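You operate a simulated robot arm through the tools that you are given. There is no shell and no other tool. Be economical: measure what you need, move in short steps, check, and stop when the job is done.

The job below is to be done with a simulated two-armed robot. You get a single attempt, and the scene is never put back.

## Task
On the dark top at the punch end, fold the green cloth in half, so that its two long edges meet.

The check looks at the end state, three seconds after you hand in, the way a careful person would. Anything else that was tipped, shoved, dropped, spilled or broken makes it a failure. Flat cloth is picked up by pressing the open fingertips on it (5 to 10 N) and closing them slowly along it; thin cloth reads only 2 to 8 mm in the jaws.

## Robot
Two 6-joint arms with two-finger parallel grippers on one trunk, on a base that drives. Base frame: it is fixed to the floor where the robot stands at the start and does not move with it; the origin is under the middle of the robot, x ahead of it, y to its left, z up. Readings come in m, rad, newtons and seconds.
The left shoulder is at the start at [0.08, 0.216, 1.61], the right one opposite. With the tool pointing down near the work surface each hand reaches from about 0.1 to 0.7 m from the robot's upright axis, wherever it stands, measured 20 degrees to its own side. Places, roughly: dark top at the punch end [0.5, 0, 1]. Payload 3.43 kg a hand.
The tool frame of a hand sits at the grasp point between the pads (the TCP): z along the fingers, y along the line on which they close. The tips reach 0.03 m beyond it. The gripper opens to 0.094 m. The fingers are 0.028 m wide and 0.01 m thick; the gripper's body (0.05 by 0.096 m) begins 0.055 m behind the TCP.
Orientation is that of the tool frame in the base frame, as a unit quaternion [x, y, z, w]. With the fingers straight down and closing along the base's y, the tool's x points along the base's -x, its y along +y and its z along -z.

## Interface
- The arms move only by the tool apply_moves. It takes "left_motion", "right_motion" or both (then of equal length, played together; a hand with none holds still); each is a list that holds one entry, the list of rows, each a list of 7 numbers: the turn, a rotation vector about the base's x, y, z in rad, then the shift along the base's x, y, z in m, then the closure, from 0 (fully open) to 1 (shut). In form: [[[ax, ay, az, tx, ty, tz, grip], ...]]. A call has 1 to 12 rows; each row shifts and turns the commanded pose from where the row before left it. A row lasts 0.2 s, in which the tool goes at most 0.05 m and 0.15 rad; a call with a longer step from one row to the next is refused whole, and so is a gripper value outside its range. Where a pose cannot be reached the arm comes as near as it can. A force on the tool above 40 N (or 10 N above the force at the start of the call, whichever is more), or a blocked arm, ends the call early, and 0.2 s more pass. Each finger travels about 0.072 m/s and halts on what it meets, pressing with about 41 N; the grip force reading is that of the motor and also rises with nothing between the fingers. The clock runs only during rows and for 0.2 s after the last one: add rows that do not move to give the fingers time. It gives the time, the measured TCP pose, the force on the tool (base axes), the opening and the grip force at its end, in the units of the frame above (readings bear some noise), with the torque about the TCP (base axes, N m) and any sound that the robot's microphone picked up.
- Cameras (640 x 400 px; columns grow to the right, rows downward): "scene" is now at [0.0939, 0.01, 1.7515]; the picture's right is [0.16, -0.99, 0.00], its down [-0.87, -0.14, -0.47] and it looks along [0.46, 0.08, -0.89] (base axes); focal length 265 px, centre (320, 200). "left" rides on the left gripper at [0.076, -0.014, -0.102] in its tool frame; the picture's right is [0.18, 0.98, 0.00], its down [-0.75, 0.14, -0.64] and it looks along [-0.63, 0.12, 0.77] (tool axes); focal length 243 px, centre (320, 200). "right" rides on the right gripper at [0.076, 0.014, -0.103] in its tool frame; the picture's right is [-0.18, 0.98, 0.00], its down [-0.75, -0.14, -0.64] and it looks along [-0.63, -0.12, 0.77] (tool axes); focal length 243 px, centre (320, 200). There is no depth. A picture from a camera that has moved, and an enlarged one, comes with that camera's place and axes in the base frame and with its lens.
- capture(camera): a new picture of that camera. The clock stands still meanwhile.
- move_column(by): slides the trunk up (or, below 0, down) by that many m; the arms and the scene camera ride with it, the base frame stays. It gives what a move gives, with no picture.
- roll_base(legs): drives the robot by 1 to 6 legs, each [ahead, left, turn to the left] in m, m and rad, along the robot's own axes; the way and the turn of a leg run together, so that a leg with both is an arc; at most 1.5 m and 3.142 rad a leg. The arms and the cameras ride along, it lands a little off, and it stops where it bumps. It gives what a move gives.
- turn_head(pan, tilt): turns the head with the scene camera to pan (to the left, within 1.501 rad either way) and tilt (down, from -0.506 to 1.204), counted from straight ahead of the robot. It gives what a move gives.
- close_up(camera, box): a new picture of the part [left, top, right, bottom] of that camera's present view, enlarged. The clock stands still meanwhile.
- finish_job(): hands the job in; it is judged then, once.

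Work in short steps. Places have to be worked out from the pictures, the camera data and where the tool is seen: move nearer, look again, correct. Check each grasp and each placing, and mend what went wrong. You have 120 turns and 92 pictures in all, those below and enlarged ones among them. Open the grippers and draw the arms clear of the work before you hand the job in, unless the task says otherwise; then end with one line.

The tools are called as a command line: name --argument value ..., lists and objects as JSON in quotes. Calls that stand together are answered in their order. apply_moves: Moves the arms, as the interface text tells. Its arguments: {"type":"object","properties":{"left_motion":{"type":"array","items":{"type":"array","items":{"type":"array","items":{"type":"number"}}}},"right_motion":{"type":"array","items":{"type":"array","items":{"type":"array","items":{"type":"number"}}}}},"required":[]} The other tools are called the same way: move_column (by) slides the trunk up or down; roll_base (legs) drives the base; turn_head (pan, tilt) turns the head that bears the scene camera; capture (camera) takes a picture; close_up (camera, box) takes an enlarged picture of a part of a camera's view; finish_job () hands the job in.

At the start:

```text
time_s: 0.0
left_position: [0.5621, 0.22, 1.0854]
left_tcp_rot: [-0.001, 1.0, 0.0, 0.0]
left_force: [-0.3, 0.4, 0.9]
left_moment: [-0.01, 0.04, 0.01]
left_grip_width: 0.0941
left_gripper_force: 0.1
right_position: [0.5858, -0.2511, 1.0618]
right_tcp_rot: [0.0, 1.0, 0.001, 0.0]
right_force: [0.2, -0.5, 0.0]
right_moment: [0.01, 0.0, 0.0]
right_grip_width: 0.0939
right_gripper_force: 0.0
trunk travel left (down, up): [-0.84, 0.0]
robot x, y, heading: [-0.0003, -0.0049, 0.002]
head pan, tilt: [0.162, 1.087]
```

scene: 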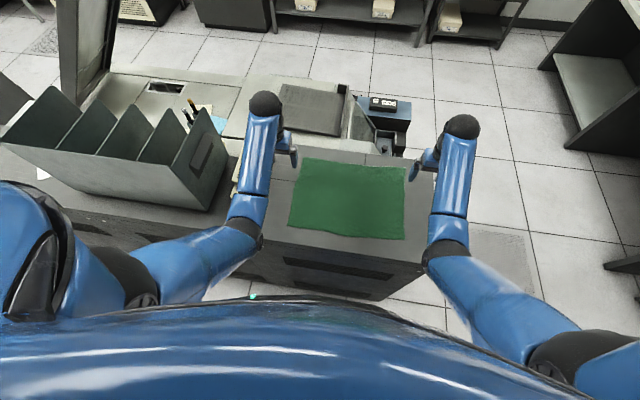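
right: 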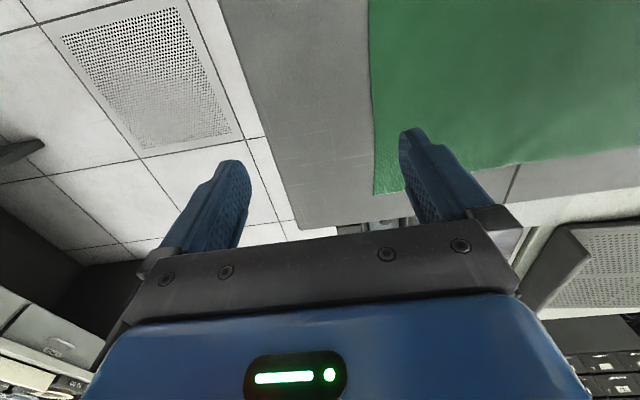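
left: 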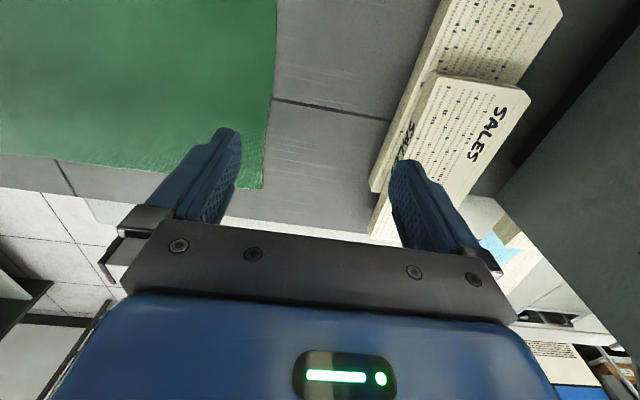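

The cloth appears to lie at about x 0.38–0.64 and y −0.19–0.16, with its long edges running along y. I'll look closer before moving.

close_up --camera "scene" --box '[240, 110, 480, 260]'

close_up --camera "right" --box '[200, 0, 640, 275]'

```text
2.67 times, centred on (360, 185) of scene
camera zoom: at [0.0939, 0.01, 1.7515], right [0.16, -0.99, 0.0], down [-0.87, -0.14, -0.47], along [0.46, 0.08, -0.89], focal length 706 px, centre (213, 240)
```

zoom: 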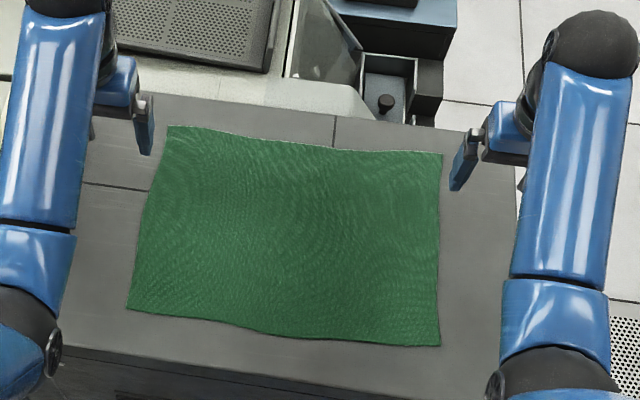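

```text
1.45 times, centred on (420, 138) of right
camera zoom: at [0.5102, -0.238, 1.1647], right [0.18, 0.98, 0.0], down [0.75, -0.14, 0.64], along [0.63, -0.12, -0.77], focal length 353 px, centre (174, 291)
```

zoom: 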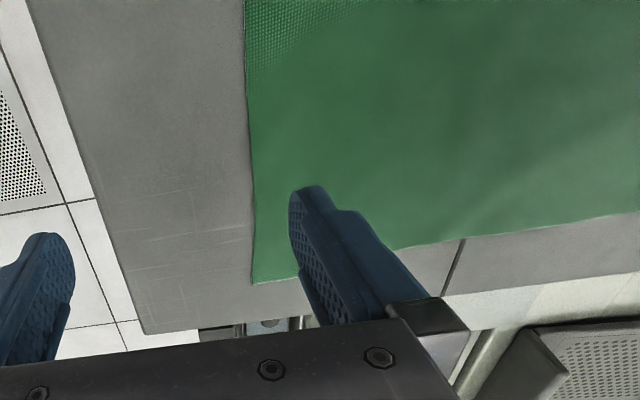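

The far long edge runs at about x 0.64–0.66 and the near one at about 0.38. I plan to pinch the two far corners, closing along y, and carry that edge toward the robot while tilting the hands. First I'll move above the far corners at a safe height with the grippers partly closed.

apply_moves --left_motion '[[[0, 0, 0, 0, -0.028, 0.0, 0.3], [0, 0, 0, 0.02, -0.028, 0.0, 0.65], [0, 0, 0, 0.024, -0.028, 0, 0.65], [0, 0, 0, 0.02, 0, 0, 0.65], [0, 0, 0, 0, 0, 0, 0.65]]]' --right_motion '[[[0, 0, 0, 0, 0.028, 0.01, 0.3], [0, 0, 0, 0.02, 0.028, 0.013, 0.65], [0, 0, 0, 0.02, 0.028, 0, 0.65], [0, 0, 0, 0.015, 0, 0, 0.65], [0, 0, 0, 0, 0, 0, 0.65]]]'

capture --camera "right"

capture --camera "left"

close_up --camera "scene" --box '[240, 90, 480, 240]'

```text
time_s: 1.2
left_position: [0.6266, 0.1355, 1.0855]
left_tcp_rot: [0.0, 1.0, 0.0, 0.0]
left_force: [0.9, -0.2, -0.7]
left_moment: [0.01, -0.02, 0.0]
left_grip_width: 0.0331
left_gripper_force: 0.0
right_position: [0.6404, -0.1678, 1.0862]
right_tcp_rot: [0.0, 1.0, 0.0, -0.001]
right_force: [0.4, 0.9, -0.5]
right_moment: [-0.02, 0.0, 0.01]
right_grip_width: 0.033
right_gripper_force: 0.1
trunk travel left (down, up): [-0.84, 0.0]
robot x, y, heading: [0.0009, -0.0002, -0.004]
head pan, tilt: [0.162, 1.087]
```

```text
86 pictures are left
camera right: at [0.5647, -0.154, 1.1872], right [0.18, 0.98, 0.0], down [0.75, -0.14, 0.64], along [0.63, -0.12, -0.77], focal length 243 px, centre (320, 200)
```

right: 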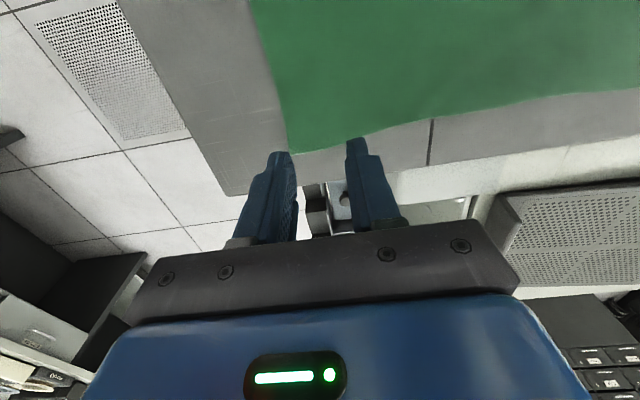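

```text
85 pictures are left
camera left: at [0.552, 0.1205, 1.1874], right [-0.18, 0.98, 0.0], down [0.75, 0.14, 0.64], along [0.63, 0.12, -0.77], focal length 243 px, centre (320, 200)
```

left: 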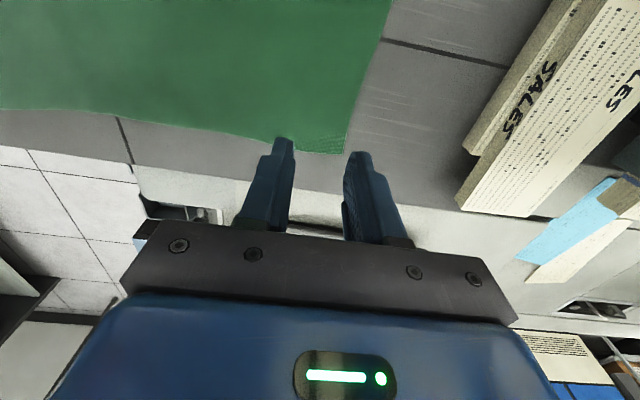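

```text
2.67 times, centred on (360, 165) of scene
camera zoom: at [0.0931, 0.01, 1.7516], right [0.16, -0.99, 0.0], down [-0.87, -0.14, -0.47], along [0.46, 0.08, -0.88], focal length 706 px, centre (213, 293)
```

zoom: 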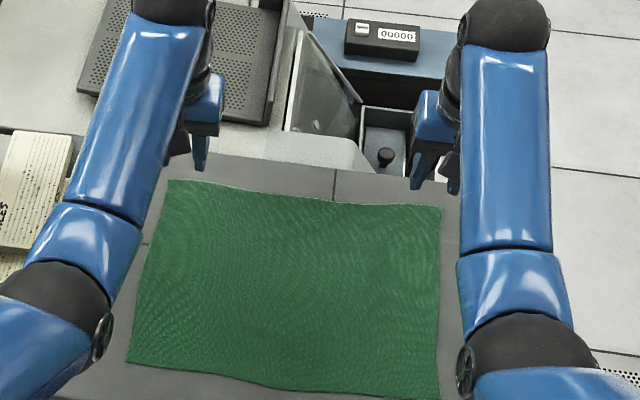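

Triangulating from the wrist and scene views puts the cloth surface at z≈0.955. The far corners are at about (0.685, −0.208) and (0.672, 0.17), and the near edge at x≈0.39–0.41. I'll move over the grip points and start down to test the reach.

apply_moves --left_motion '[[[0, 0, 0, 0.018, 0.002, -0.02, 0.65], [0, 0, 0, 0.018, 0.002, -0.03, 0.65], [0, 0, 0, 0, 0.002, -0.02, 0.65], [0, 0, 0, 0, 0, 0, 0.65]]]' --right_motion '[[[0, 0, 0, 0.017, -0.004, -0.02, 0.65], [0, 0, 0, 0.017, -0.004, -0.03, 0.65], [0, 0, 0, 0, -0.003, -0.02, 0.65], [0, 0, 0, 0, 0, 0, 0.65]]]'

capture --camera "right"

capture --camera "left"

```text
time_s: 2.2
left_position: [0.6608, 0.1417, 1.0153]
left_tcp_rot: [0.0, 1.0, 0.0, 0.001]
left_force: [0.7, 0.5, 1.0]
left_moment: [0.03, -0.01, 0.01]
left_grip_width: 0.033
left_gripper_force: 0.0
right_position: [0.673, -0.1795, 1.0162]
right_tcp_rot: [0.0, 1.0, -0.001, 0.0]
right_force: [-0.3, -0.8, 1.1]
right_moment: [0.01, 0.01, -0.01]
right_grip_width: 0.0332
right_gripper_force: 0.0
trunk travel left (down, up): [-0.84, 0.0]
robot x, y, heading: [0.0022, -0.0029, -0.001]
head pan, tilt: [0.162, 1.087]
```

```text
83 pictures are left
camera right: at [0.5988, -0.1658, 1.1175], right [0.18, 0.98, 0.0], down [0.75, -0.14, 0.64], along [0.63, -0.12, -0.77], focal length 243 px, centre (320, 200)
```

right: 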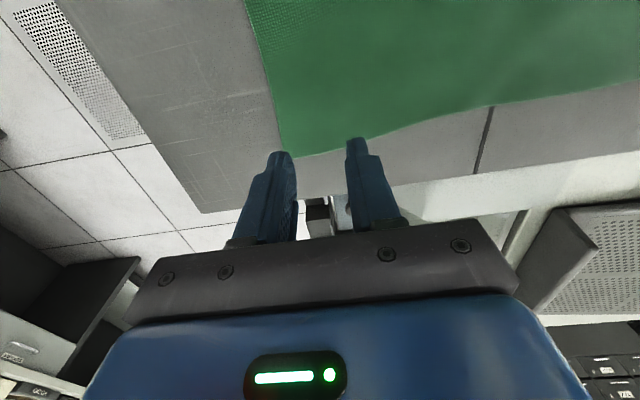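

```text
82 pictures are left
camera left: at [0.5873, 0.127, 1.1176], right [-0.18, 0.98, 0.0], down [0.75, 0.14, 0.64], along [0.63, 0.12, -0.77], focal length 243 px, centre (320, 200)
```

left: 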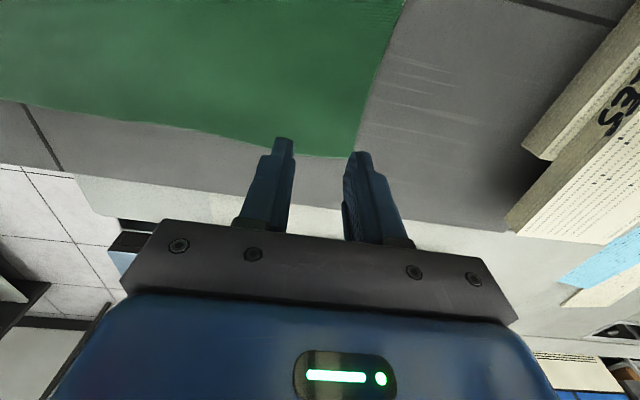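

Both hands are on target, with the edge about 9 mm beyond each TCP. I'll lower gently toward contact.

apply_moves --left_motion '[[[0, 0, 0, 0.002, 0, -0.01, 0.65], [0, 0, 0, 0, 0, -0.008, 0.65], [0, 0, 0, 0, 0, -0.005, 0.65], [0, 0, 0, 0, 0, 0, 0.65]]]' --right_motion '[[[0, 0, 0, 0.002, 0, -0.01, 0.65], [0, 0, 0, 0, 0, -0.008, 0.65], [0, 0, 0, 0, 0, -0.005, 0.65], [0, 0, 0, 0, 0, 0, 0.65]]]'

close_up --camera "right" --box '[220, 90, 420, 215]'

```text
time_s: 3.2
left_position: [0.6626, 0.1423, 0.9913]
left_tcp_rot: [0.0, 1.0, 0.0, 0.0]
left_force: [0.1, -0.7, -0.1]
left_moment: [-0.03, 0.0, 0.01]
left_grip_width: 0.0329
left_gripper_force: 0.1
right_position: [0.677, -0.1805, 0.9917]
right_tcp_rot: [0.0, 1.0, -0.001, 0.0]
right_force: [-0.5, -0.3, -1.3]
right_moment: [0.03, 0.03, -0.01]
right_grip_width: 0.0328
right_gripper_force: 0.0
trunk travel left (down, up): [-0.84, 0.0]
robot x, y, heading: [0.0007, 0.0003, -0.001]
head pan, tilt: [0.162, 1.087]
```

```text
3.20 times, centred on (320, 152) of right
camera zoom: at [0.6018, -0.1652, 1.094], right [0.18, 0.98, 0.0], down [0.75, -0.14, 0.64], along [0.63, -0.12, -0.77], focal length 776 px, centre (320, 352)
```

zoom: 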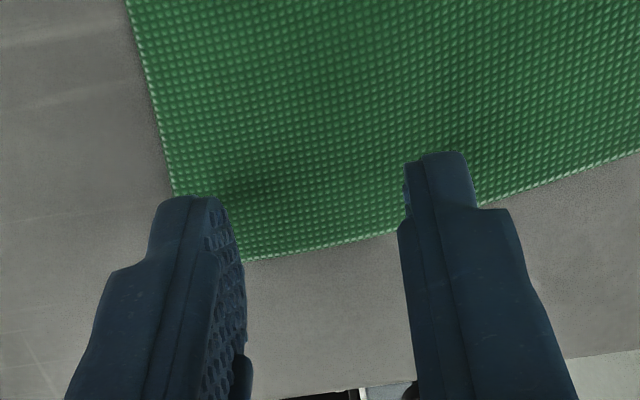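

The tips are at z≈0.961, not yet touching. I'll shift the right hand inward slightly and continue down in small steps.

apply_moves --left_motion '[[[0, 0, 0, 0.001, -0.002, 0, 0.65], [0, 0, 0, 0, 0, -0.003, 0.65], [0, 0, 0, 0, 0, -0.003, 0.65], [0, 0, 0, 0, 0, 0, 0.65]]]' --right_motion '[[[0, 0, 0, 0, 0.008, 0, 0.65], [0, 0, 0, 0, 0, -0.003, 0.65], [0, 0, 0, 0, 0, -0.003, 0.65], [0, 0, 0, 0, 0, 0, 0.65]]]'

```text
time_s: 4.2
left_position: [0.6657, 0.1401, 0.9853]
left_tcp_rot: [0.0, 1.0, 0.0, -0.001]
left_force: [-0.5, 0.7, -0.4]
left_moment: [0.01, -0.01, 0.03]
left_grip_width: 0.033
left_gripper_force: 0.1
right_position: [0.6769, -0.1698, 0.9863]
right_tcp_rot: [0.0, 1.0, 0.0, 0.0]
right_force: [0.8, -0.2, -0.2]
right_moment: [0.04, -0.02, 0.01]
right_grip_width: 0.0326
right_gripper_force: 0.2
trunk travel left (down, up): [-0.84, 0.0]
robot x, y, heading: [0.0013, -0.0015, 0.0]
head pan, tilt: [0.162, 1.087]
```

No contact yet, so I'll go down a bit more.

apply_moves --left_motion '[[[0, 0, 0, 0, 0, -0.003, 0.65], [0, 0, 0, 0, 0, -0.003, 0.65], [0, 0, 0, 0, 0, 0, 0.65]]]' --right_motion '[[[0, 0, 0, 0, 0, -0.003, 0.65], [0, 0, 0, 0, 0, -0.003, 0.65], [0, 0, 0, 0, 0, 0, 0.65]]]'

close_up --camera "left" --box '[220, 90, 420, 215]'

```text
time_s: 5.0
left_position: [0.6654, 0.1403, 0.9823]
left_tcp_rot: [0.0, 1.0, 0.0, 0.001]
left_force: [-0.5, 0.6, 10.7]
left_moment: [0.14, 0.01, 0.02]
left_grip_width: 0.0327
left_gripper_force: 0.1
right_position: [0.6773, -0.1702, 0.9815]
right_tcp_rot: [-0.001, 1.0, 0.0, 0.001]
right_force: [-0.6, -0.5, 1.7]
right_moment: [0.0, 0.01, 0.0]
right_grip_width: 0.0329
right_gripper_force: 0.2
trunk travel left (down, up): [-0.84, 0.0]
robot x, y, heading: [-0.0012, 0.0013, 0.001]
head pan, tilt: [0.162, 1.087]
```

```text
3.20 times, centred on (320, 152) of left
camera zoom: at [0.5911, 0.1247, 1.083], right [-0.18, 0.98, 0.0], down [0.75, 0.14, 0.64], along [0.63, 0.12, -0.77], focal length 776 px, centre (320, 352)
```

zoom: 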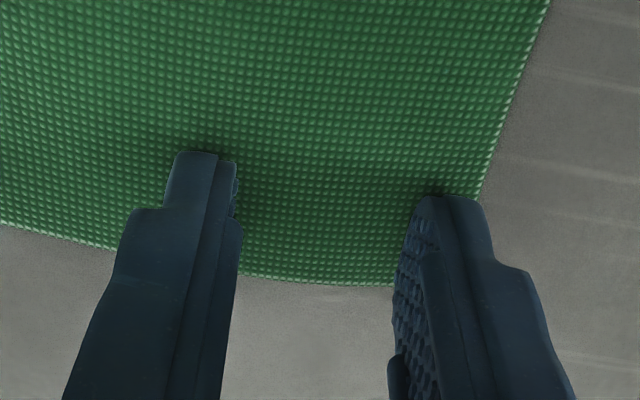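

The left hand touches at about 10.7 N and the right is just touching. I'll ease the left slightly and press the right a little more.

apply_moves --left_motion '[[[0, 0, 0, 0, 0, 0.0005, 0.65], [0, 0, 0, 0, 0, 0, 0.65]]]' --right_motion '[[[0, 0, 0, 0, 0, -0.002, 0.65], [0, 0, 0, 0, 0, 0, 0.65]]]'

```text
time_s: 5.6
left_position: [0.6637, 0.1384, 0.9808]
left_tcp_rot: [0.0, 1.0, 0.0, 0.001]
left_force: [0.5, 0.6, 4.3]
left_moment: [0.05, 0.02, 0.0]
left_grip_width: 0.0333
left_gripper_force: 0.0
right_position: [0.6762, -0.1717, 0.9812]
right_tcp_rot: [0.0, 1.0, 0.0, 0.003]
right_force: [0.0, -0.9, 13.6]
right_moment: [-0.1, 0.0, 0.01]
right_grip_width: 0.0329
right_gripper_force: 0.2
trunk travel left (down, up): [-0.84, 0.0]
robot x, y, heading: [0.001, -0.0015, 0.001]
head pan, tilt: [0.162, 1.087]
```

I'll trim both presses to about 8 N, then close the fingers slowly.

apply_moves --left_motion '[[[0, 0, 0, 0, 0, -0.0004, 0.65], [0, 0, 0, 0, 0, 0, 0.69], [0, 0, 0, 0, 0, 0, 0.73], [0, 0, 0, 0, 0, 0, 0.77], [0, 0, 0, 0, 0, 0, 0.81], [0, 0, 0, 0, 0, 0, 0.85], [0, 0, 0, 0, 0, 0, 0.89], [0, 0, 0, 0, 0, 0, 0.93], [0, 0, 0, 0, 0, 0, 0.97], [0, 0, 0, 0, 0, 0, 1], [0, 0, 0, 0, 0, 0, 1], [0, 0, 0, 0, 0, 0, 1]]]' --right_motion '[[[0, 0, 0, 0, 0, 0.0007, 0.65], [0, 0, 0, 0, 0, 0, 0.69], [0, 0, 0, 0, 0, 0, 0.73], [0, 0, 0, 0, 0, 0, 0.77], [0, 0, 0, 0, 0, 0, 0.81], [0, 0, 0, 0, 0, 0, 0.85], [0, 0, 0, 0, 0, 0, 0.89], [0, 0, 0, 0, 0, 0, 0.93], [0, 0, 0, 0, 0, 0, 0.97], [0, 0, 0, 0, 0, 0, 1], [0, 0, 0, 0, 0, 0, 1], [0, 0, 0, 0, 0, 0, 1]]]'

close_up --camera "right" --box '[220, 90, 420, 215]'

close_up --camera "left" --box '[220, 90, 420, 215]'

```text
time_s: 8.2
left_position: [0.6625, 0.1408, 0.982]
left_tcp_rot: [0.0, 1.0, 0.0, 0.0]
left_force: [-0.4, 0.5, 5.0]
left_moment: [0.0, 0.02, 0.01]
left_grip_width: 0.0001
left_gripper_force: 32.5
right_position: [0.675, -0.171, 0.9809]
right_tcp_rot: [0.0, 1.0, 0.0, 0.001]
right_force: [0.5, -1.3, 16.2]
right_moment: [-0.03, -0.05, 0.0]
right_grip_width: 0.0063
right_gripper_force: 40.6
trunk travel left (down, up): [-0.84, 0.0]
robot x, y, heading: [0.0018, -0.0022, -0.002]
head pan, tilt: [0.162, 1.087]
```

```text
3.20 times, centred on (320, 152) of right
camera zoom: at [0.5991, -0.1567, 1.083], right [0.18, 0.98, 0.0], down [0.75, -0.14, 0.64], along [0.63, -0.12, -0.76], focal length 776 px, centre (320, 352)
```

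zoom: 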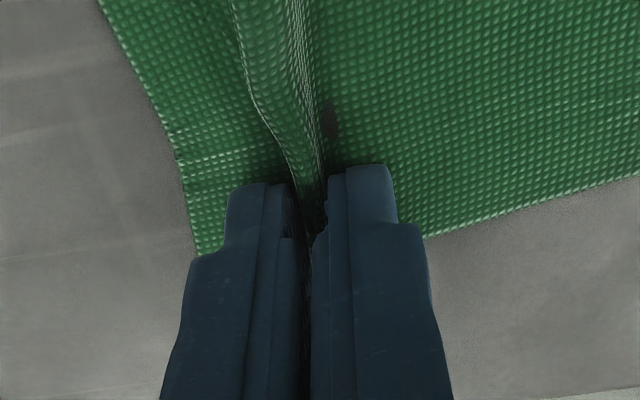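

```text
3.20 times, centred on (320, 152) of left
camera zoom: at [0.5888, 0.1254, 1.0832], right [-0.18, 0.98, 0.0], down [0.75, 0.14, 0.64], along [0.63, 0.12, -0.77], focal length 776 px, centre (320, 352)
```

zoom: 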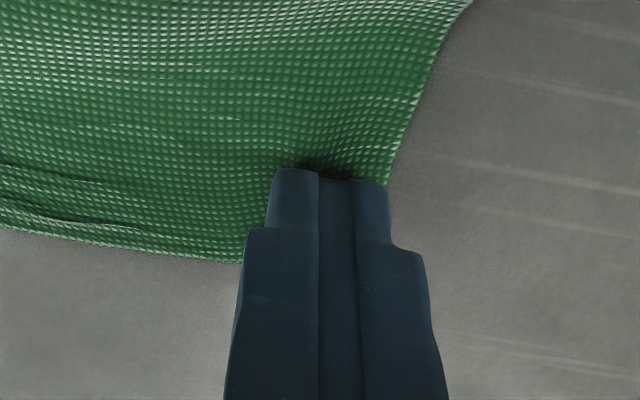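

The right hand holds the cloth at 6 mm, but the left slipped shut with nothing. I'll lift the left, reopen it, and move about 22 mm inward to regrip while the right holds.

apply_moves --left_motion '[[[0, 0, 0, 0, 0, 0.015, 1], [0, 0, 0, 0, -0.012, 0.005, 0.8], [0, 0, 0, 0, -0.01, 0, 0.62], [0, 0, 0, 0, 0, 0, 0.62], [0, 0, 0, 0, 0, 0, 0.62]]]'

close_up --camera "left" --box '[220, 90, 420, 215]'

```text
time_s: 9.4
left_position: [0.6648, 0.1182, 1.002]
left_tcp_rot: [0.0, 1.0, 0.0, 0.001]
left_force: [-0.2, -0.5, 0.2]
left_moment: [0.0, -0.01, 0.01]
left_grip_width: 0.0356
left_gripper_force: 0.0
right_position: [0.6761, -0.1716, 0.9816]
right_tcp_rot: [0.001, 1.0, -0.001, 0.002]
right_force: [-1.9, -1.3, 18.3]
right_moment: [-0.06, -0.04, -0.03]
right_grip_width: 0.0063
right_gripper_force: 40.3
trunk travel left (down, up): [-0.84, 0.0]
robot x, y, heading: [-0.0008, 0.0003, 0.001]
head pan, tilt: [0.162, 1.087]
```

```text
3.20 times, centred on (320, 152) of left
camera zoom: at [0.5892, 0.1035, 1.1036], right [-0.18, 0.98, 0.0], down [0.75, 0.14, 0.64], along [0.63, 0.12, -0.77], focal length 776 px, centre (320, 352)
```

zoom: 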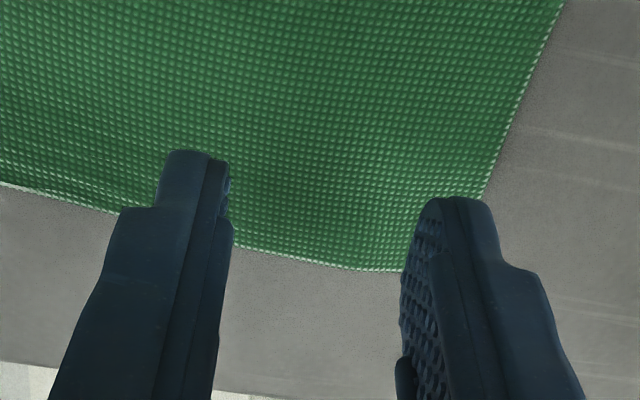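

I'll close to a narrower gap and lower at y≈0.114.

apply_moves --left_motion '[[[0, 0, 0, 0, -0.004, -0.008, 0.7], [0, 0, 0, 0, 0, -0.008, 0.7], [0, 0, 0, 0, 0, -0.003, 0.7], [0, 0, 0, 0, 0, -0.002, 0.7], [0, 0, 0, 0, 0, 0, 0.7]]]' --right_motion '[[[0, 0, 0, 0, 0, 0.001, 1], [0, 0, 0, 0, 0, 0, 1], [0, 0, 0, 0, 0, 0, 1], [0, 0, 0, 0, 0, 0, 1], [0, 0, 0, 0, 0, 0, 1]]]'

```text
time_s: 10.6
left_position: [0.6642, 0.1149, 0.9816]
left_tcp_rot: [-0.001, 1.0, 0.0, 0.002]
left_force: [-2.2, 1.3, 10.2]
left_moment: [0.07, 0.01, 0.02]
left_grip_width: 0.0281
left_gripper_force: 0.0
right_position: [0.6746, -0.1702, 0.9826]
right_tcp_rot: [0.001, 1.0, 0.0, 0.001]
right_force: [1.3, -1.6, 7.9]
right_moment: [0.03, -0.08, 0.02]
right_grip_width: 0.0061
right_gripper_force: 40.3
trunk travel left (down, up): [-0.84, 0.0]
robot x, y, heading: [0.0011, -0.0003, 0.004]
head pan, tilt: [0.162, 1.087]
```

The left hand presses at 10 N, so I'll close it slowly.

apply_moves --left_motion '[[[0, 0, 0, 0, 0, 0, 0.73], [0, 0, 0, 0, 0, 0, 0.76], [0, 0, 0, 0, 0, 0, 0.79], [0, 0, 0, 0, 0, 0, 0.82], [0, 0, 0, 0, 0, 0, 0.85], [0, 0, 0, 0, 0, 0, 0.88], [0, 0, 0, 0, 0, 0, 0.91], [0, 0, 0, 0, 0, 0, 0.94], [0, 0, 0, 0, 0, 0, 0.97], [0, 0, 0, 0, 0, 0, 1], [0, 0, 0, 0, 0, 0, 1], [0, 0, 0, 0, 0, 0, 1]]]'

close_up --camera "left" --box '[220, 90, 420, 215]'

```text
time_s: 13.2
left_position: [0.6643, 0.1146, 0.9807]
left_tcp_rot: [0.0, 1.0, 0.0, 0.002]
left_force: [1.3, -8.4, 19.5]
left_moment: [-0.22, -0.18, -0.01]
left_grip_width: 0.0019
left_gripper_force: 37.2
right_position: [0.6756, -0.1714, 0.9805]
right_tcp_rot: [0.001, 1.0, 0.0, 0.0]
right_force: [-0.4, 7.7, 1.2]
right_moment: [0.21, -0.02, -0.13]
right_grip_width: 0.0065
right_gripper_force: 40.6
trunk travel left (down, up): [-0.84, 0.0]
robot x, y, heading: [0.0016, 0.0003, 0.001]
head pan, tilt: [0.162, 1.087]
```

```text
3.20 times, centred on (320, 152) of left
camera zoom: at [0.5893, 0.0982, 1.0828], right [-0.18, 0.98, 0.0], down [0.75, 0.14, 0.64], along [0.63, 0.12, -0.76], focal length 776 px, centre (320, 352)
```

zoom: 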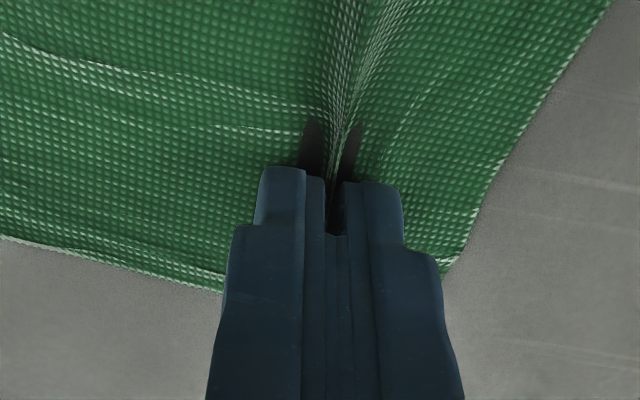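

Both hands grip the cloth, and it's taut between them. I'll lift 4 cm while easing the hands together slightly, then check.

apply_moves --left_motion '[[[0, 0, 0, 0, -0.003, 0.005, 1], [0, 0, 0, 0, 0, 0.01, 1], [0, 0, 0, -0.005, 0, 0.015, 1], [0, 0, 0, -0.005, 0, 0.015, 1]]]' --right_motion '[[[0, 0, 0, 0, 0.003, 0.005, 1], [0, 0, 0, 0, 0, 0.01, 1], [0, 0, 0, -0.005, 0, 0.015, 1], [0, 0, 0, -0.005, 0, 0.015, 1]]]'

close_up --camera "scene" --box '[240, 90, 480, 240]'

capture --camera "left"

capture --camera "right"

```text
time_s: 14.2
left_position: [0.6542, 0.1108, 1.0245]
left_tcp_rot: [0.001, 1.0, 0.0, 0.0]
left_force: [0.1, -0.9, 0.7]
left_moment: [-0.05, -0.03, 0.04]
left_grip_width: 0.0018
left_gripper_force: 36.6
right_position: [0.6657, -0.1675, 1.027]
right_tcp_rot: [0.0, 1.0, 0.0, 0.0]
right_force: [0.3, 2.6, -0.2]
right_moment: [0.04, -0.01, -0.02]
right_grip_width: 0.006
right_gripper_force: 40.1
trunk travel left (down, up): [-0.84, 0.0]
robot x, y, heading: [-0.0007, 0.0019, -0.005]
head pan, tilt: [0.162, 1.087]
```

```text
2.67 times, centred on (360, 165) of scene
camera zoom: at [0.0927, 0.01, 1.7516], right [0.16, -0.99, 0.0], down [-0.87, -0.14, -0.47], along [0.46, 0.08, -0.88], focal length 706 px, centre (213, 293)
```

zoom: 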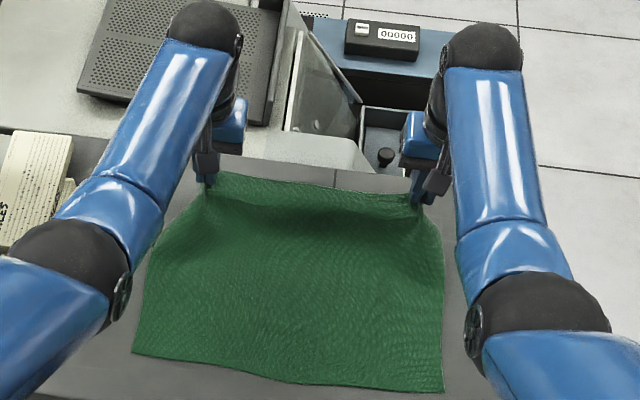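

```text
74 pictures are left
camera left: at [0.58, 0.0962, 1.1258], right [-0.18, 0.98, 0.0], down [0.75, 0.14, 0.64], along [0.63, 0.12, -0.77], focal length 243 px, centre (320, 200)
```

left: 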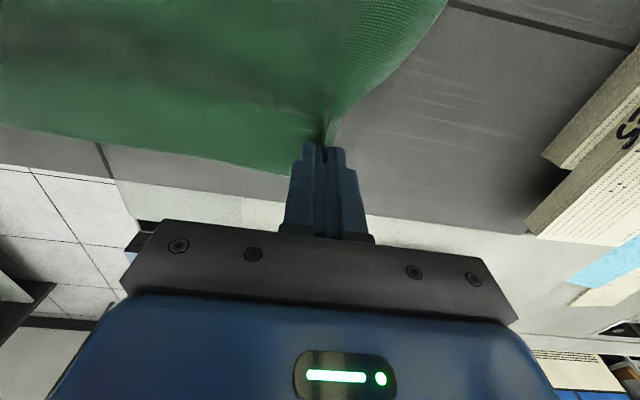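

```text
73 pictures are left
camera right: at [0.5901, -0.1538, 1.1278], right [0.18, 0.98, 0.0], down [0.75, -0.14, 0.64], along [0.63, -0.12, -0.77], focal length 243 px, centre (320, 200)
```

right: 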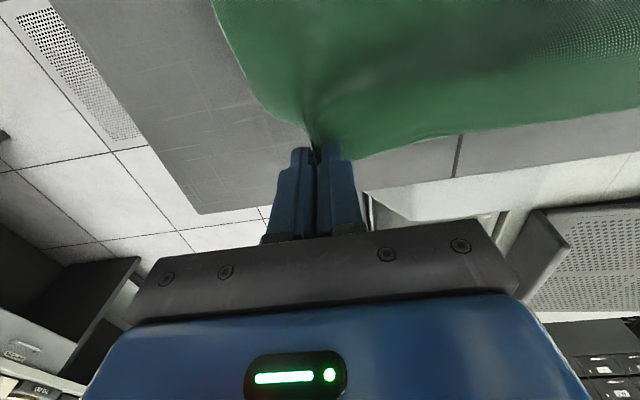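

Both corners are lifted cleanly. I'll carry the edge up and back toward the robot in an arc, beginning to tilt the fingers forward so the edge turns over.

apply_moves --left_motion '[[[0, 0, 0, -0.02, 0, 0.02, 1], [0, 0, 0, -0.025, 0, 0.02, 1], [0, 0, 0, -0.03, 0, 0.01, 1], [0, -0.13, 0, -0.03, 0, 0.005, 1], [0, -0.13, 0, -0.03, 0, 0, 1], [0, -0.13, 0, -0.03, 0, 0, 1], [0, 0, 0, 0, 0, 0, 1]]]' --right_motion '[[[0, 0, 0, -0.02, 0, 0.02, 1], [0, 0, 0, -0.025, 0, 0.02, 1], [0, 0, 0, -0.03, 0, 0.01, 1], [0, -0.13, 0, -0.03, 0, 0.005, 1], [0, -0.13, 0, -0.03, 0, 0, 1], [0, -0.13, 0, -0.03, 0, 0, 1], [0, 0, 0, 0, 0, 0, 1]]]'

capture --camera "scene"

capture --camera "right"

```text
time_s: 15.8
left_position: [0.491, 0.1118, 1.0776]
left_tcp_rot: [0.0, 0.981, 0.0, 0.195]
left_force: [0.0, -0.7, -0.1]
left_moment: [-0.04, 0.02, -0.01]
left_grip_width: 0.0019
left_gripper_force: 36.7
right_position: [0.5024, -0.1684, 1.0804]
right_tcp_rot: [0.0, 0.981, 0.0, 0.194]
right_force: [0.8, 1.8, 0.1]
right_moment: [0.07, 0.02, 0.0]
right_grip_width: 0.006
right_gripper_force: 40.5
trunk travel left (down, up): [-0.84, 0.0]
robot x, y, heading: [0.0015, -0.0041, -0.003]
head pan, tilt: [0.162, 1.087]
```

```text
72 pictures are left
camera scene: at [0.0955, 0.0101, 1.7514], right [0.16, -0.99, 0.0], down [-0.87, -0.14, -0.46], along [0.46, 0.08, -0.89], focal length 265 px, centre (320, 200)
```

scene: 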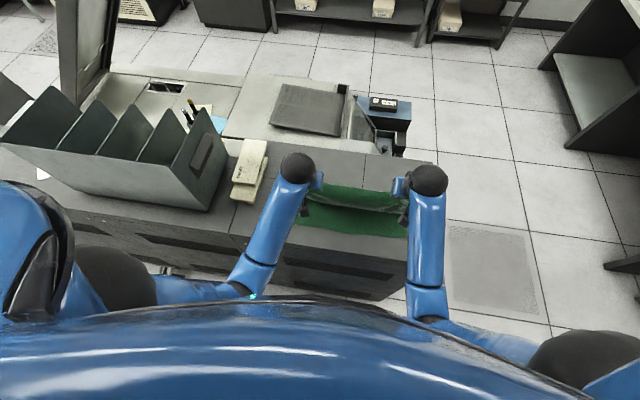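

```text
71 pictures are left
camera right: at [0.3941, -0.1538, 1.1456], right [0.17, 0.98, 0.07], down [0.45, -0.14, 0.88], along [0.88, -0.12, -0.47], focal length 243 px, centre (320, 200)
```

right: 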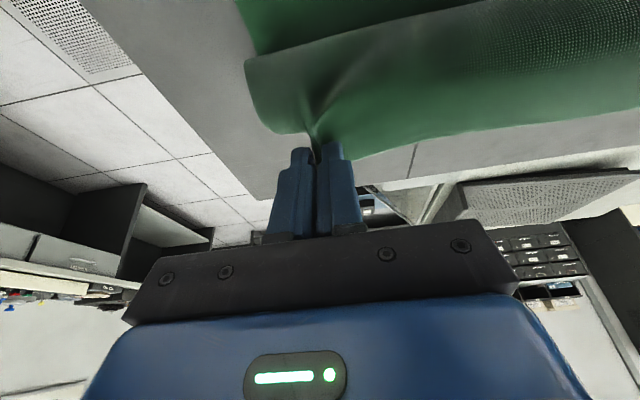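

The cloth is folding over well. I'll continue toward the near edge, tilting more and lowering.

apply_moves --left_motion '[[[0, -0.12, 0, -0.03, 0, 0, 1], [0, -0.12, 0, -0.03, 0, -0.01, 1], [0, -0.12, 0, -0.025, 0, -0.018, 1], [0, -0.12, 0, -0.02, 0.001, -0.02, 1], [0, -0.12, 0, -0.006, 0.002, -0.02, 1], [0, 0, 0, 0, 0, 0, 1]]]' --right_motion '[[[0, -0.12, 0, -0.03, 0, 0, 1], [0, -0.12, 0, -0.03, 0, -0.01, 1], [0, -0.12, 0, -0.023, 0, -0.018, 1], [0, -0.12, 0, -0.016, -0.001, -0.02, 1], [0, -0.12, 0, -0.004, -0.002, -0.02, 1], [0, 0, 0, 0, 0, 0, 1]]]'

close_up --camera "scene" --box '[240, 150, 480, 300]'

capture --camera "right"

capture --camera "left"

```text
time_s: 17.2
left_position: [0.3794, 0.1144, 1.0102]
left_tcp_rot: [0.0, 0.88, -0.001, 0.476]
left_force: [1.5, -7.0, -0.5]
left_moment: [-0.11, -0.01, -0.18]
left_grip_width: 0.0019
left_gripper_force: 37.0
right_position: [0.401, -0.1706, 1.013]
right_tcp_rot: [0.0, 0.88, 0.001, 0.475]
right_force: [0.5, 7.0, -0.2]
right_moment: [0.19, 0.02, 0.15]
right_grip_width: 0.0062
right_gripper_force: 40.1
trunk travel left (down, up): [-0.84, 0.0]
robot x, y, heading: [0.003, 0.0015, 0.002]
head pan, tilt: [0.162, 1.087]
```

```text
2.67 times, centred on (360, 225) of scene
camera zoom: at [0.0943, 0.0099, 1.7515], right [0.16, -0.99, 0.0], down [-0.87, -0.14, -0.47], along [0.46, 0.08, -0.89], focal length 706 px, centre (213, 133)
```

zoom: 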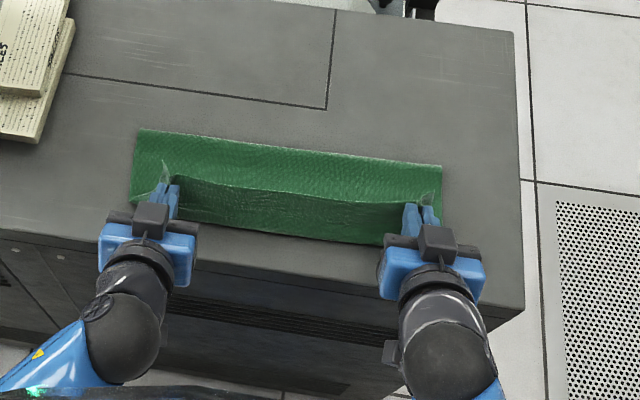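

```text
69 pictures are left
camera right: at [0.2724, -0.1566, 1.0041], right [0.1, 0.98, 0.15], down [-0.12, -0.14, 0.98], along [0.99, -0.12, 0.11], focal length 243 px, centre (320, 200)
```

right: 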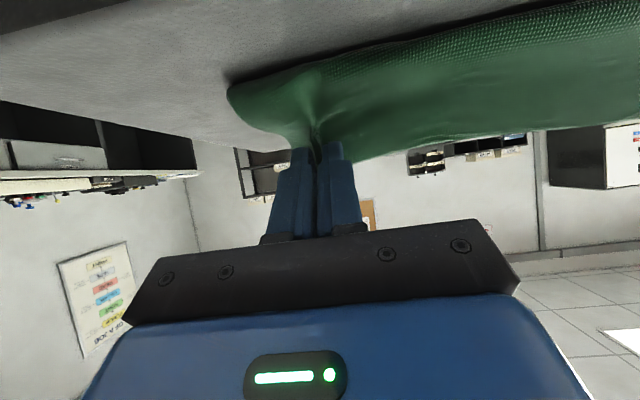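

```text
68 pictures are left
camera left: at [0.2536, 0.0983, 1.0022], right [-0.1, 0.98, -0.16], down [-0.12, 0.14, 0.98], along [0.99, 0.12, 0.11], focal length 243 px, centre (320, 200)
```

left: 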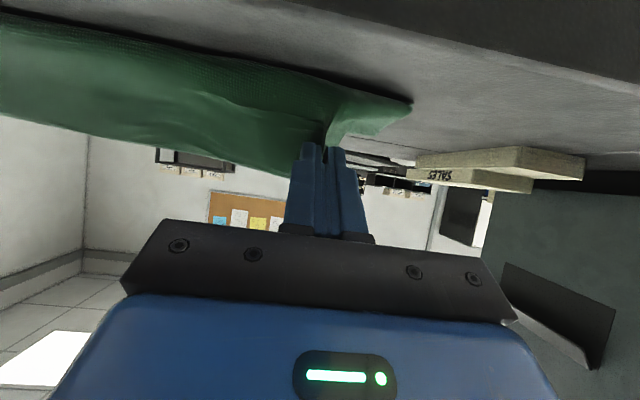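

The edge is over the near side, but the back fold line appears at x≈0.49–0.51, nearer than the expected 0.54. I'll zoom in before lowering.

close_up --camera "scene" --box '[280, 190, 360, 250]'

close_up --camera "scene" --box '[350, 200, 430, 260]'

```text
6.67 times, centred on (320, 220) of scene
camera zoom: at [0.0943, 0.0099, 1.7515], right [0.16, -0.99, 0.0], down [-0.87, -0.14, -0.47], along [0.46, 0.08, -0.89], focal length 1765 px, centre (320, 67)
```

zoom: 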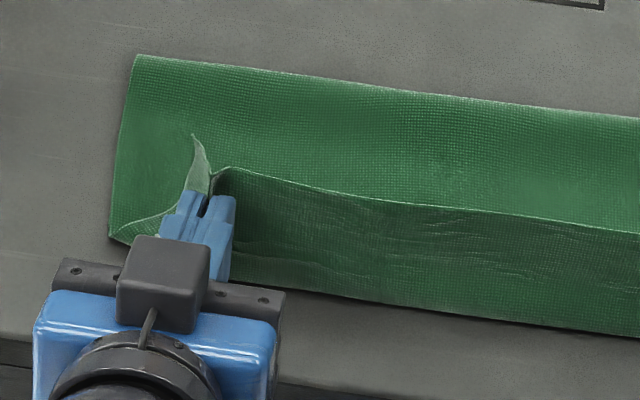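

```text
6.67 times, centred on (390, 230) of scene
camera zoom: at [0.0943, 0.0099, 1.7515], right [0.16, -0.99, 0.0], down [-0.87, -0.14, -0.47], along [0.46, 0.08, -0.89], focal length 1765 px, centre (-147, 0)
```

zoom: 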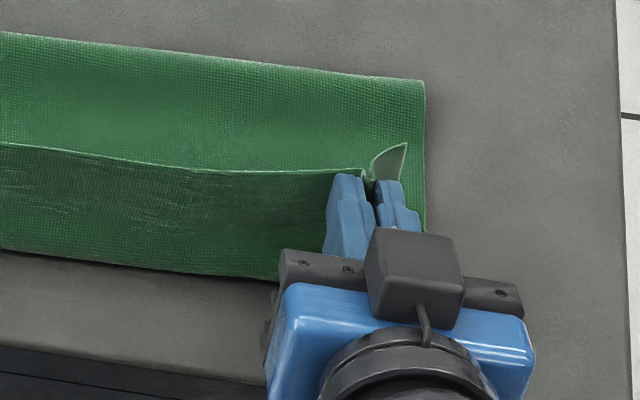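

The crease is rolling too near, because the hands went about 2.5 cm too far back with slack hanging below the fingers. I'll retrace with the tilt kept to unroll it and lay the bottom layer flat again, then come back on a tighter arc.

apply_moves --left_motion '[[[0, 0, 0, 0.02, -0.002, 0.035, 1], [0, 0, 0, 0.04, 0, 0.03, 1], [0, 0, 0, 0.045, 0, 0.015, 1], [0, 0, 0, 0.045, 0, 0, 1], [0, 0, 0, 0.04, 0, -0.015, 1], [0, 0, 0, 0.034, 0, -0.017, 1], [0, 0, 0, 0, 0, 0, 1]]]' --right_motion '[[[0, 0, 0, 0.02, 0.002, 0.035, 1], [0, 0, 0, 0.04, 0, 0.03, 1], [0, 0, 0, 0.045, 0, 0.015, 1], [0, 0, 0, 0.045, 0, 0, 1], [0, 0, 0, 0.035, 0, -0.015, 1], [0, 0, 0, 0.03, 0, -0.017, 1], [0, 0, 0, 0, 0, 0, 1]]]'

close_up --camera "scene" --box '[240, 120, 480, 270]'

capture --camera "left"

```text
time_s: 18.8
left_position: [0.6045, 0.113, 1.0588]
left_tcp_rot: [0.0, 0.88, 0.0, 0.475]
left_force: [0.0, -3.6, 0.0]
left_moment: [-0.05, 0.02, -0.11]
left_grip_width: 0.002
left_gripper_force: 36.3
right_position: [0.6144, -0.1703, 1.0611]
right_tcp_rot: [0.001, 0.88, -0.001, 0.476]
right_force: [-0.9, 4.1, -0.6]
right_moment: [0.11, 0.0, 0.05]
right_grip_width: 0.0061
right_gripper_force: 40.0
trunk travel left (down, up): [-0.84, 0.0]
robot x, y, heading: [0.0005, 0.0017, -0.0]
head pan, tilt: [0.162, 1.087]
```

```text
2.67 times, centred on (360, 195) of scene
camera zoom: at [0.0937, 0.0099, 1.7515], right [0.16, -0.99, 0.0], down [-0.87, -0.14, -0.47], along [0.46, 0.08, -0.89], focal length 706 px, centre (213, 213)
```

zoom: 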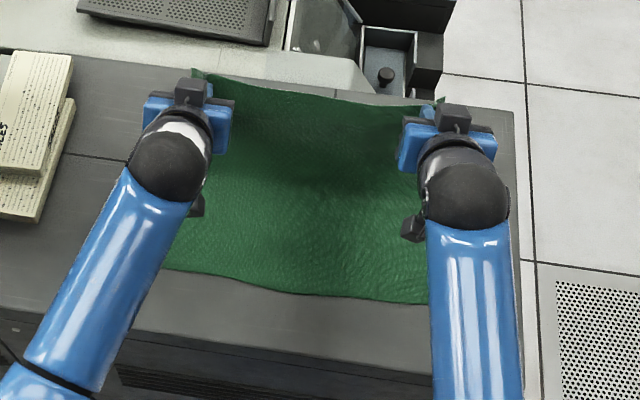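

```text
64 pictures are left
camera left: at [0.4791, 0.0963, 1.0507], right [-0.1, 0.98, -0.15], down [-0.12, 0.14, 0.98], along [0.99, 0.12, 0.11], focal length 243 px, centre (320, 200)
```

left: 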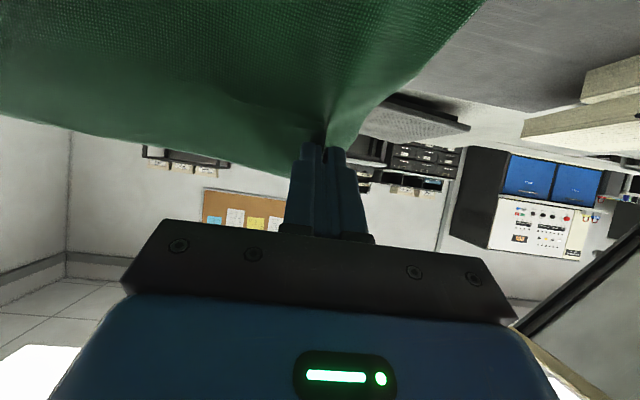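

The cloth is unrolled, and the near edge now sits at about x 0.412 (left) to 0.43 (right). I'll come back along a tighter arc and stop just above the table, aiming about 2 cm short of the near edge.

apply_moves --left_motion '[[[0, 0, 0, -0.036, 0, 0.023, 1], [0, 0, 0, -0.027, 0, 0.004, 1], [0, 0, 0, -0.027, 0, 0, 1], [0, 0, 0, -0.042, 0, -0.017, 1], [0, 0, 0, -0.031, 0, -0.033, 1], [0, 0, 0, -0.012, 0, -0.033, 1], [0, 0, 0, 0, 0, 0, 1]]]' --right_motion '[[[0, 0, 0, -0.034, 0, 0.023, 1], [0, 0, 0, -0.026, 0, 0.004, 1], [0, 0, 0, -0.026, 0, 0, 1], [0, 0, 0, -0.042, 0, -0.017, 1], [0, 0, 0, -0.031, 0, -0.034, 1], [0, 0, 0, -0.012, 0, -0.034, 1], [0, 0, 0, 0, 0, 0, 1]]]'

close_up --camera "scene" --box '[272, 160, 432, 260]'

capture --camera "left"

```text
time_s: 20.4
left_position: [0.4305, 0.112, 1.0029]
left_tcp_rot: [0.0, 0.88, 0.0, 0.475]
left_force: [-0.1, -2.7, -0.5]
left_moment: [-0.06, -0.01, -0.04]
left_grip_width: 0.0018
left_gripper_force: 36.8
right_position: [0.4431, -0.1686, 1.004]
right_tcp_rot: [0.001, 0.88, -0.001, 0.474]
right_force: [0.1, 2.8, 0.4]
right_moment: [0.11, 0.02, 0.03]
right_grip_width: 0.0062
right_gripper_force: 40.4
trunk travel left (down, up): [-0.84, 0.0]
robot x, y, heading: [0.0002, 0.0006, 0.004]
head pan, tilt: [0.162, 1.087]
```

```text
4.00 times, centred on (352, 210) of scene
camera zoom: at [0.0954, 0.0098, 1.7514], right [0.16, -0.99, 0.0], down [-0.87, -0.14, -0.46], along [0.46, 0.08, -0.89], focal length 1059 px, centre (192, 160)
```

zoom: 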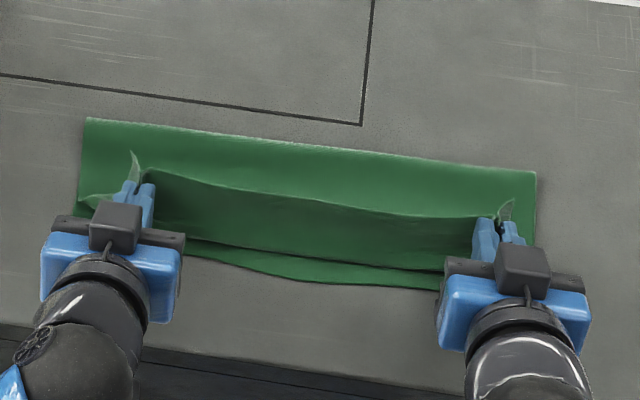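

```text
62 pictures are left
camera left: at [0.3046, 0.0966, 0.9943], right [-0.1, 0.98, -0.15], down [-0.12, 0.14, 0.98], along [0.99, 0.12, 0.11], focal length 243 px, centre (320, 200)
```

left: 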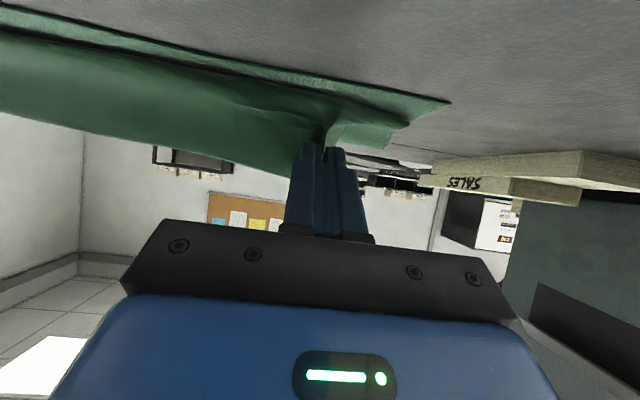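

The near edge of the bottom layer now shows at x≈0.414 and the fold line at ≈0.535, so the upper part is still about 3 cm too long. I'll back off and unroll a little, then come down about 3 cm further from the robot.

apply_moves --left_motion '[[[0, 0, 0, 0.025, 0, 0.025, 1], [0, 0, 0, 0.04, 0, 0.02, 1], [0, 0, 0, 0.03, 0, 0.005, 1], [0, 0, 0, -0.02, 0, -0.01, 1], [0, 0, 0, -0.025, 0, -0.02, 1], [0, 0, 0, -0.015, 0, -0.02, 1], [0, 0, 0, 0, 0, 0, 1]]]' --right_motion '[[[0, 0, 0, 0.025, 0, 0.025, 1], [0, 0, 0, 0.04, 0, 0.02, 1], [0, 0, 0, 0.03, 0, 0.005, 1], [0, 0, 0, -0.02, 0, -0.01, 1], [0, 0, 0, -0.025, 0, -0.02, 1], [0, 0, 0, -0.015, 0, -0.02, 1], [0, 0, 0, 0, 0, 0, 1]]]'

close_up --camera "scene" --box '[272, 160, 432, 260]'

```text
time_s: 22.0
left_position: [0.4635, 0.113, 1.0024]
left_tcp_rot: [0.0, 0.88, -0.001, 0.475]
left_force: [0.4, -3.0, -0.5]
left_moment: [-0.06, -0.03, -0.07]
left_grip_width: 0.0018
left_gripper_force: 36.8
right_position: [0.4784, -0.1698, 1.0022]
right_tcp_rot: [0.0, 0.88, 0.0, 0.475]
right_force: [-0.3, 3.0, 0.0]
right_moment: [0.12, 0.02, 0.04]
right_grip_width: 0.006
right_gripper_force: 40.3
trunk travel left (down, up): [-0.84, 0.0]
robot x, y, heading: [-0.0004, 0.0024, 0.001]
head pan, tilt: [0.162, 1.087]
```

```text
4.00 times, centred on (352, 210) of scene
camera zoom: at [0.0954, 0.0099, 1.7514], right [0.16, -0.99, 0.0], down [-0.87, -0.14, -0.46], along [0.46, 0.08, -0.89], focal length 1059 px, centre (192, 160)
```

zoom: 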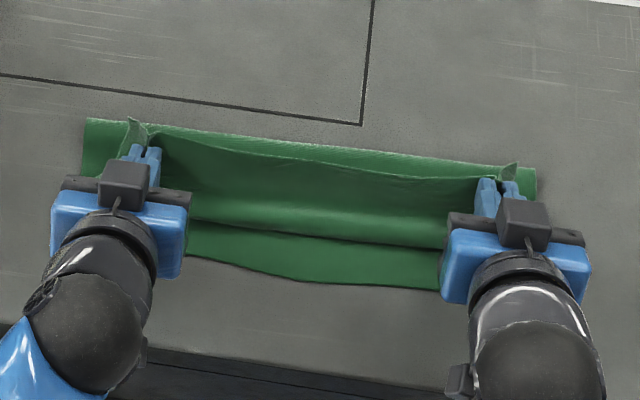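

The fold line stayed at ≈0.534, because the earlier arc was too high and lifted too much cloth. I'll unroll fully once more, then re-measure and use a lower arc.

apply_moves --left_motion '[[[0, 0, 0, 0.02, 0, 0.04, 1], [0, 0, 0, 0.04, 0, 0.02, 1], [0, 0, 0, 0.045, 0, 0.0, 1], [0, 0, 0, 0.04, 0, -0.005, 1], [0, 0, 0, 0, 0, -0.01, 1], [0, 0, 0, 0, 0, 0, 1]]]' --right_motion '[[[0, 0, 0, 0.02, 0, 0.04, 1], [0, 0, 0, 0.04, 0, 0.02, 1], [0, 0, 0, 0.045, 0, 0.0, 1], [0, 0, 0, 0.036, 0, -0.005, 1], [0, 0, 0, 0, 0, -0.01, 1], [0, 0, 0, 0, 0, 0, 1]]]'

close_up --camera "scene" --box '[272, 140, 432, 240]'

```text
time_s: 23.4
left_position: [0.6089, 0.1119, 1.0482]
left_tcp_rot: [0.0, 0.88, 0.0, 0.475]
left_force: [0.3, -2.0, -0.1]
left_moment: [-0.07, 0.0, -0.06]
left_grip_width: 0.0017
left_gripper_force: 36.7
right_position: [0.618, -0.1696, 1.0479]
right_tcp_rot: [0.0, 0.88, 0.0, 0.476]
right_force: [-0.2, 2.7, 0.0]
right_moment: [0.08, 0.01, 0.03]
right_grip_width: 0.006
right_gripper_force: 40.2
trunk travel left (down, up): [-0.84, 0.0]
robot x, y, heading: [-0.0004, 0.0026, -0.002]
head pan, tilt: [0.162, 1.087]
```

```text
4.00 times, centred on (352, 190) of scene
camera zoom: at [0.0923, 0.01, 1.7516], right [0.16, -0.99, 0.0], down [-0.87, -0.14, -0.47], along [0.46, 0.08, -0.88], focal length 1059 px, centre (192, 240)
```

zoom: 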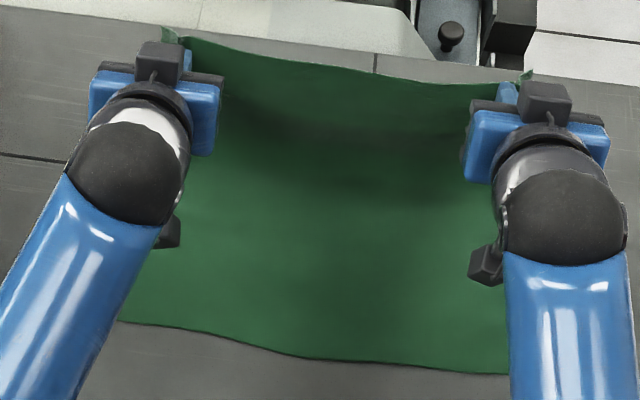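

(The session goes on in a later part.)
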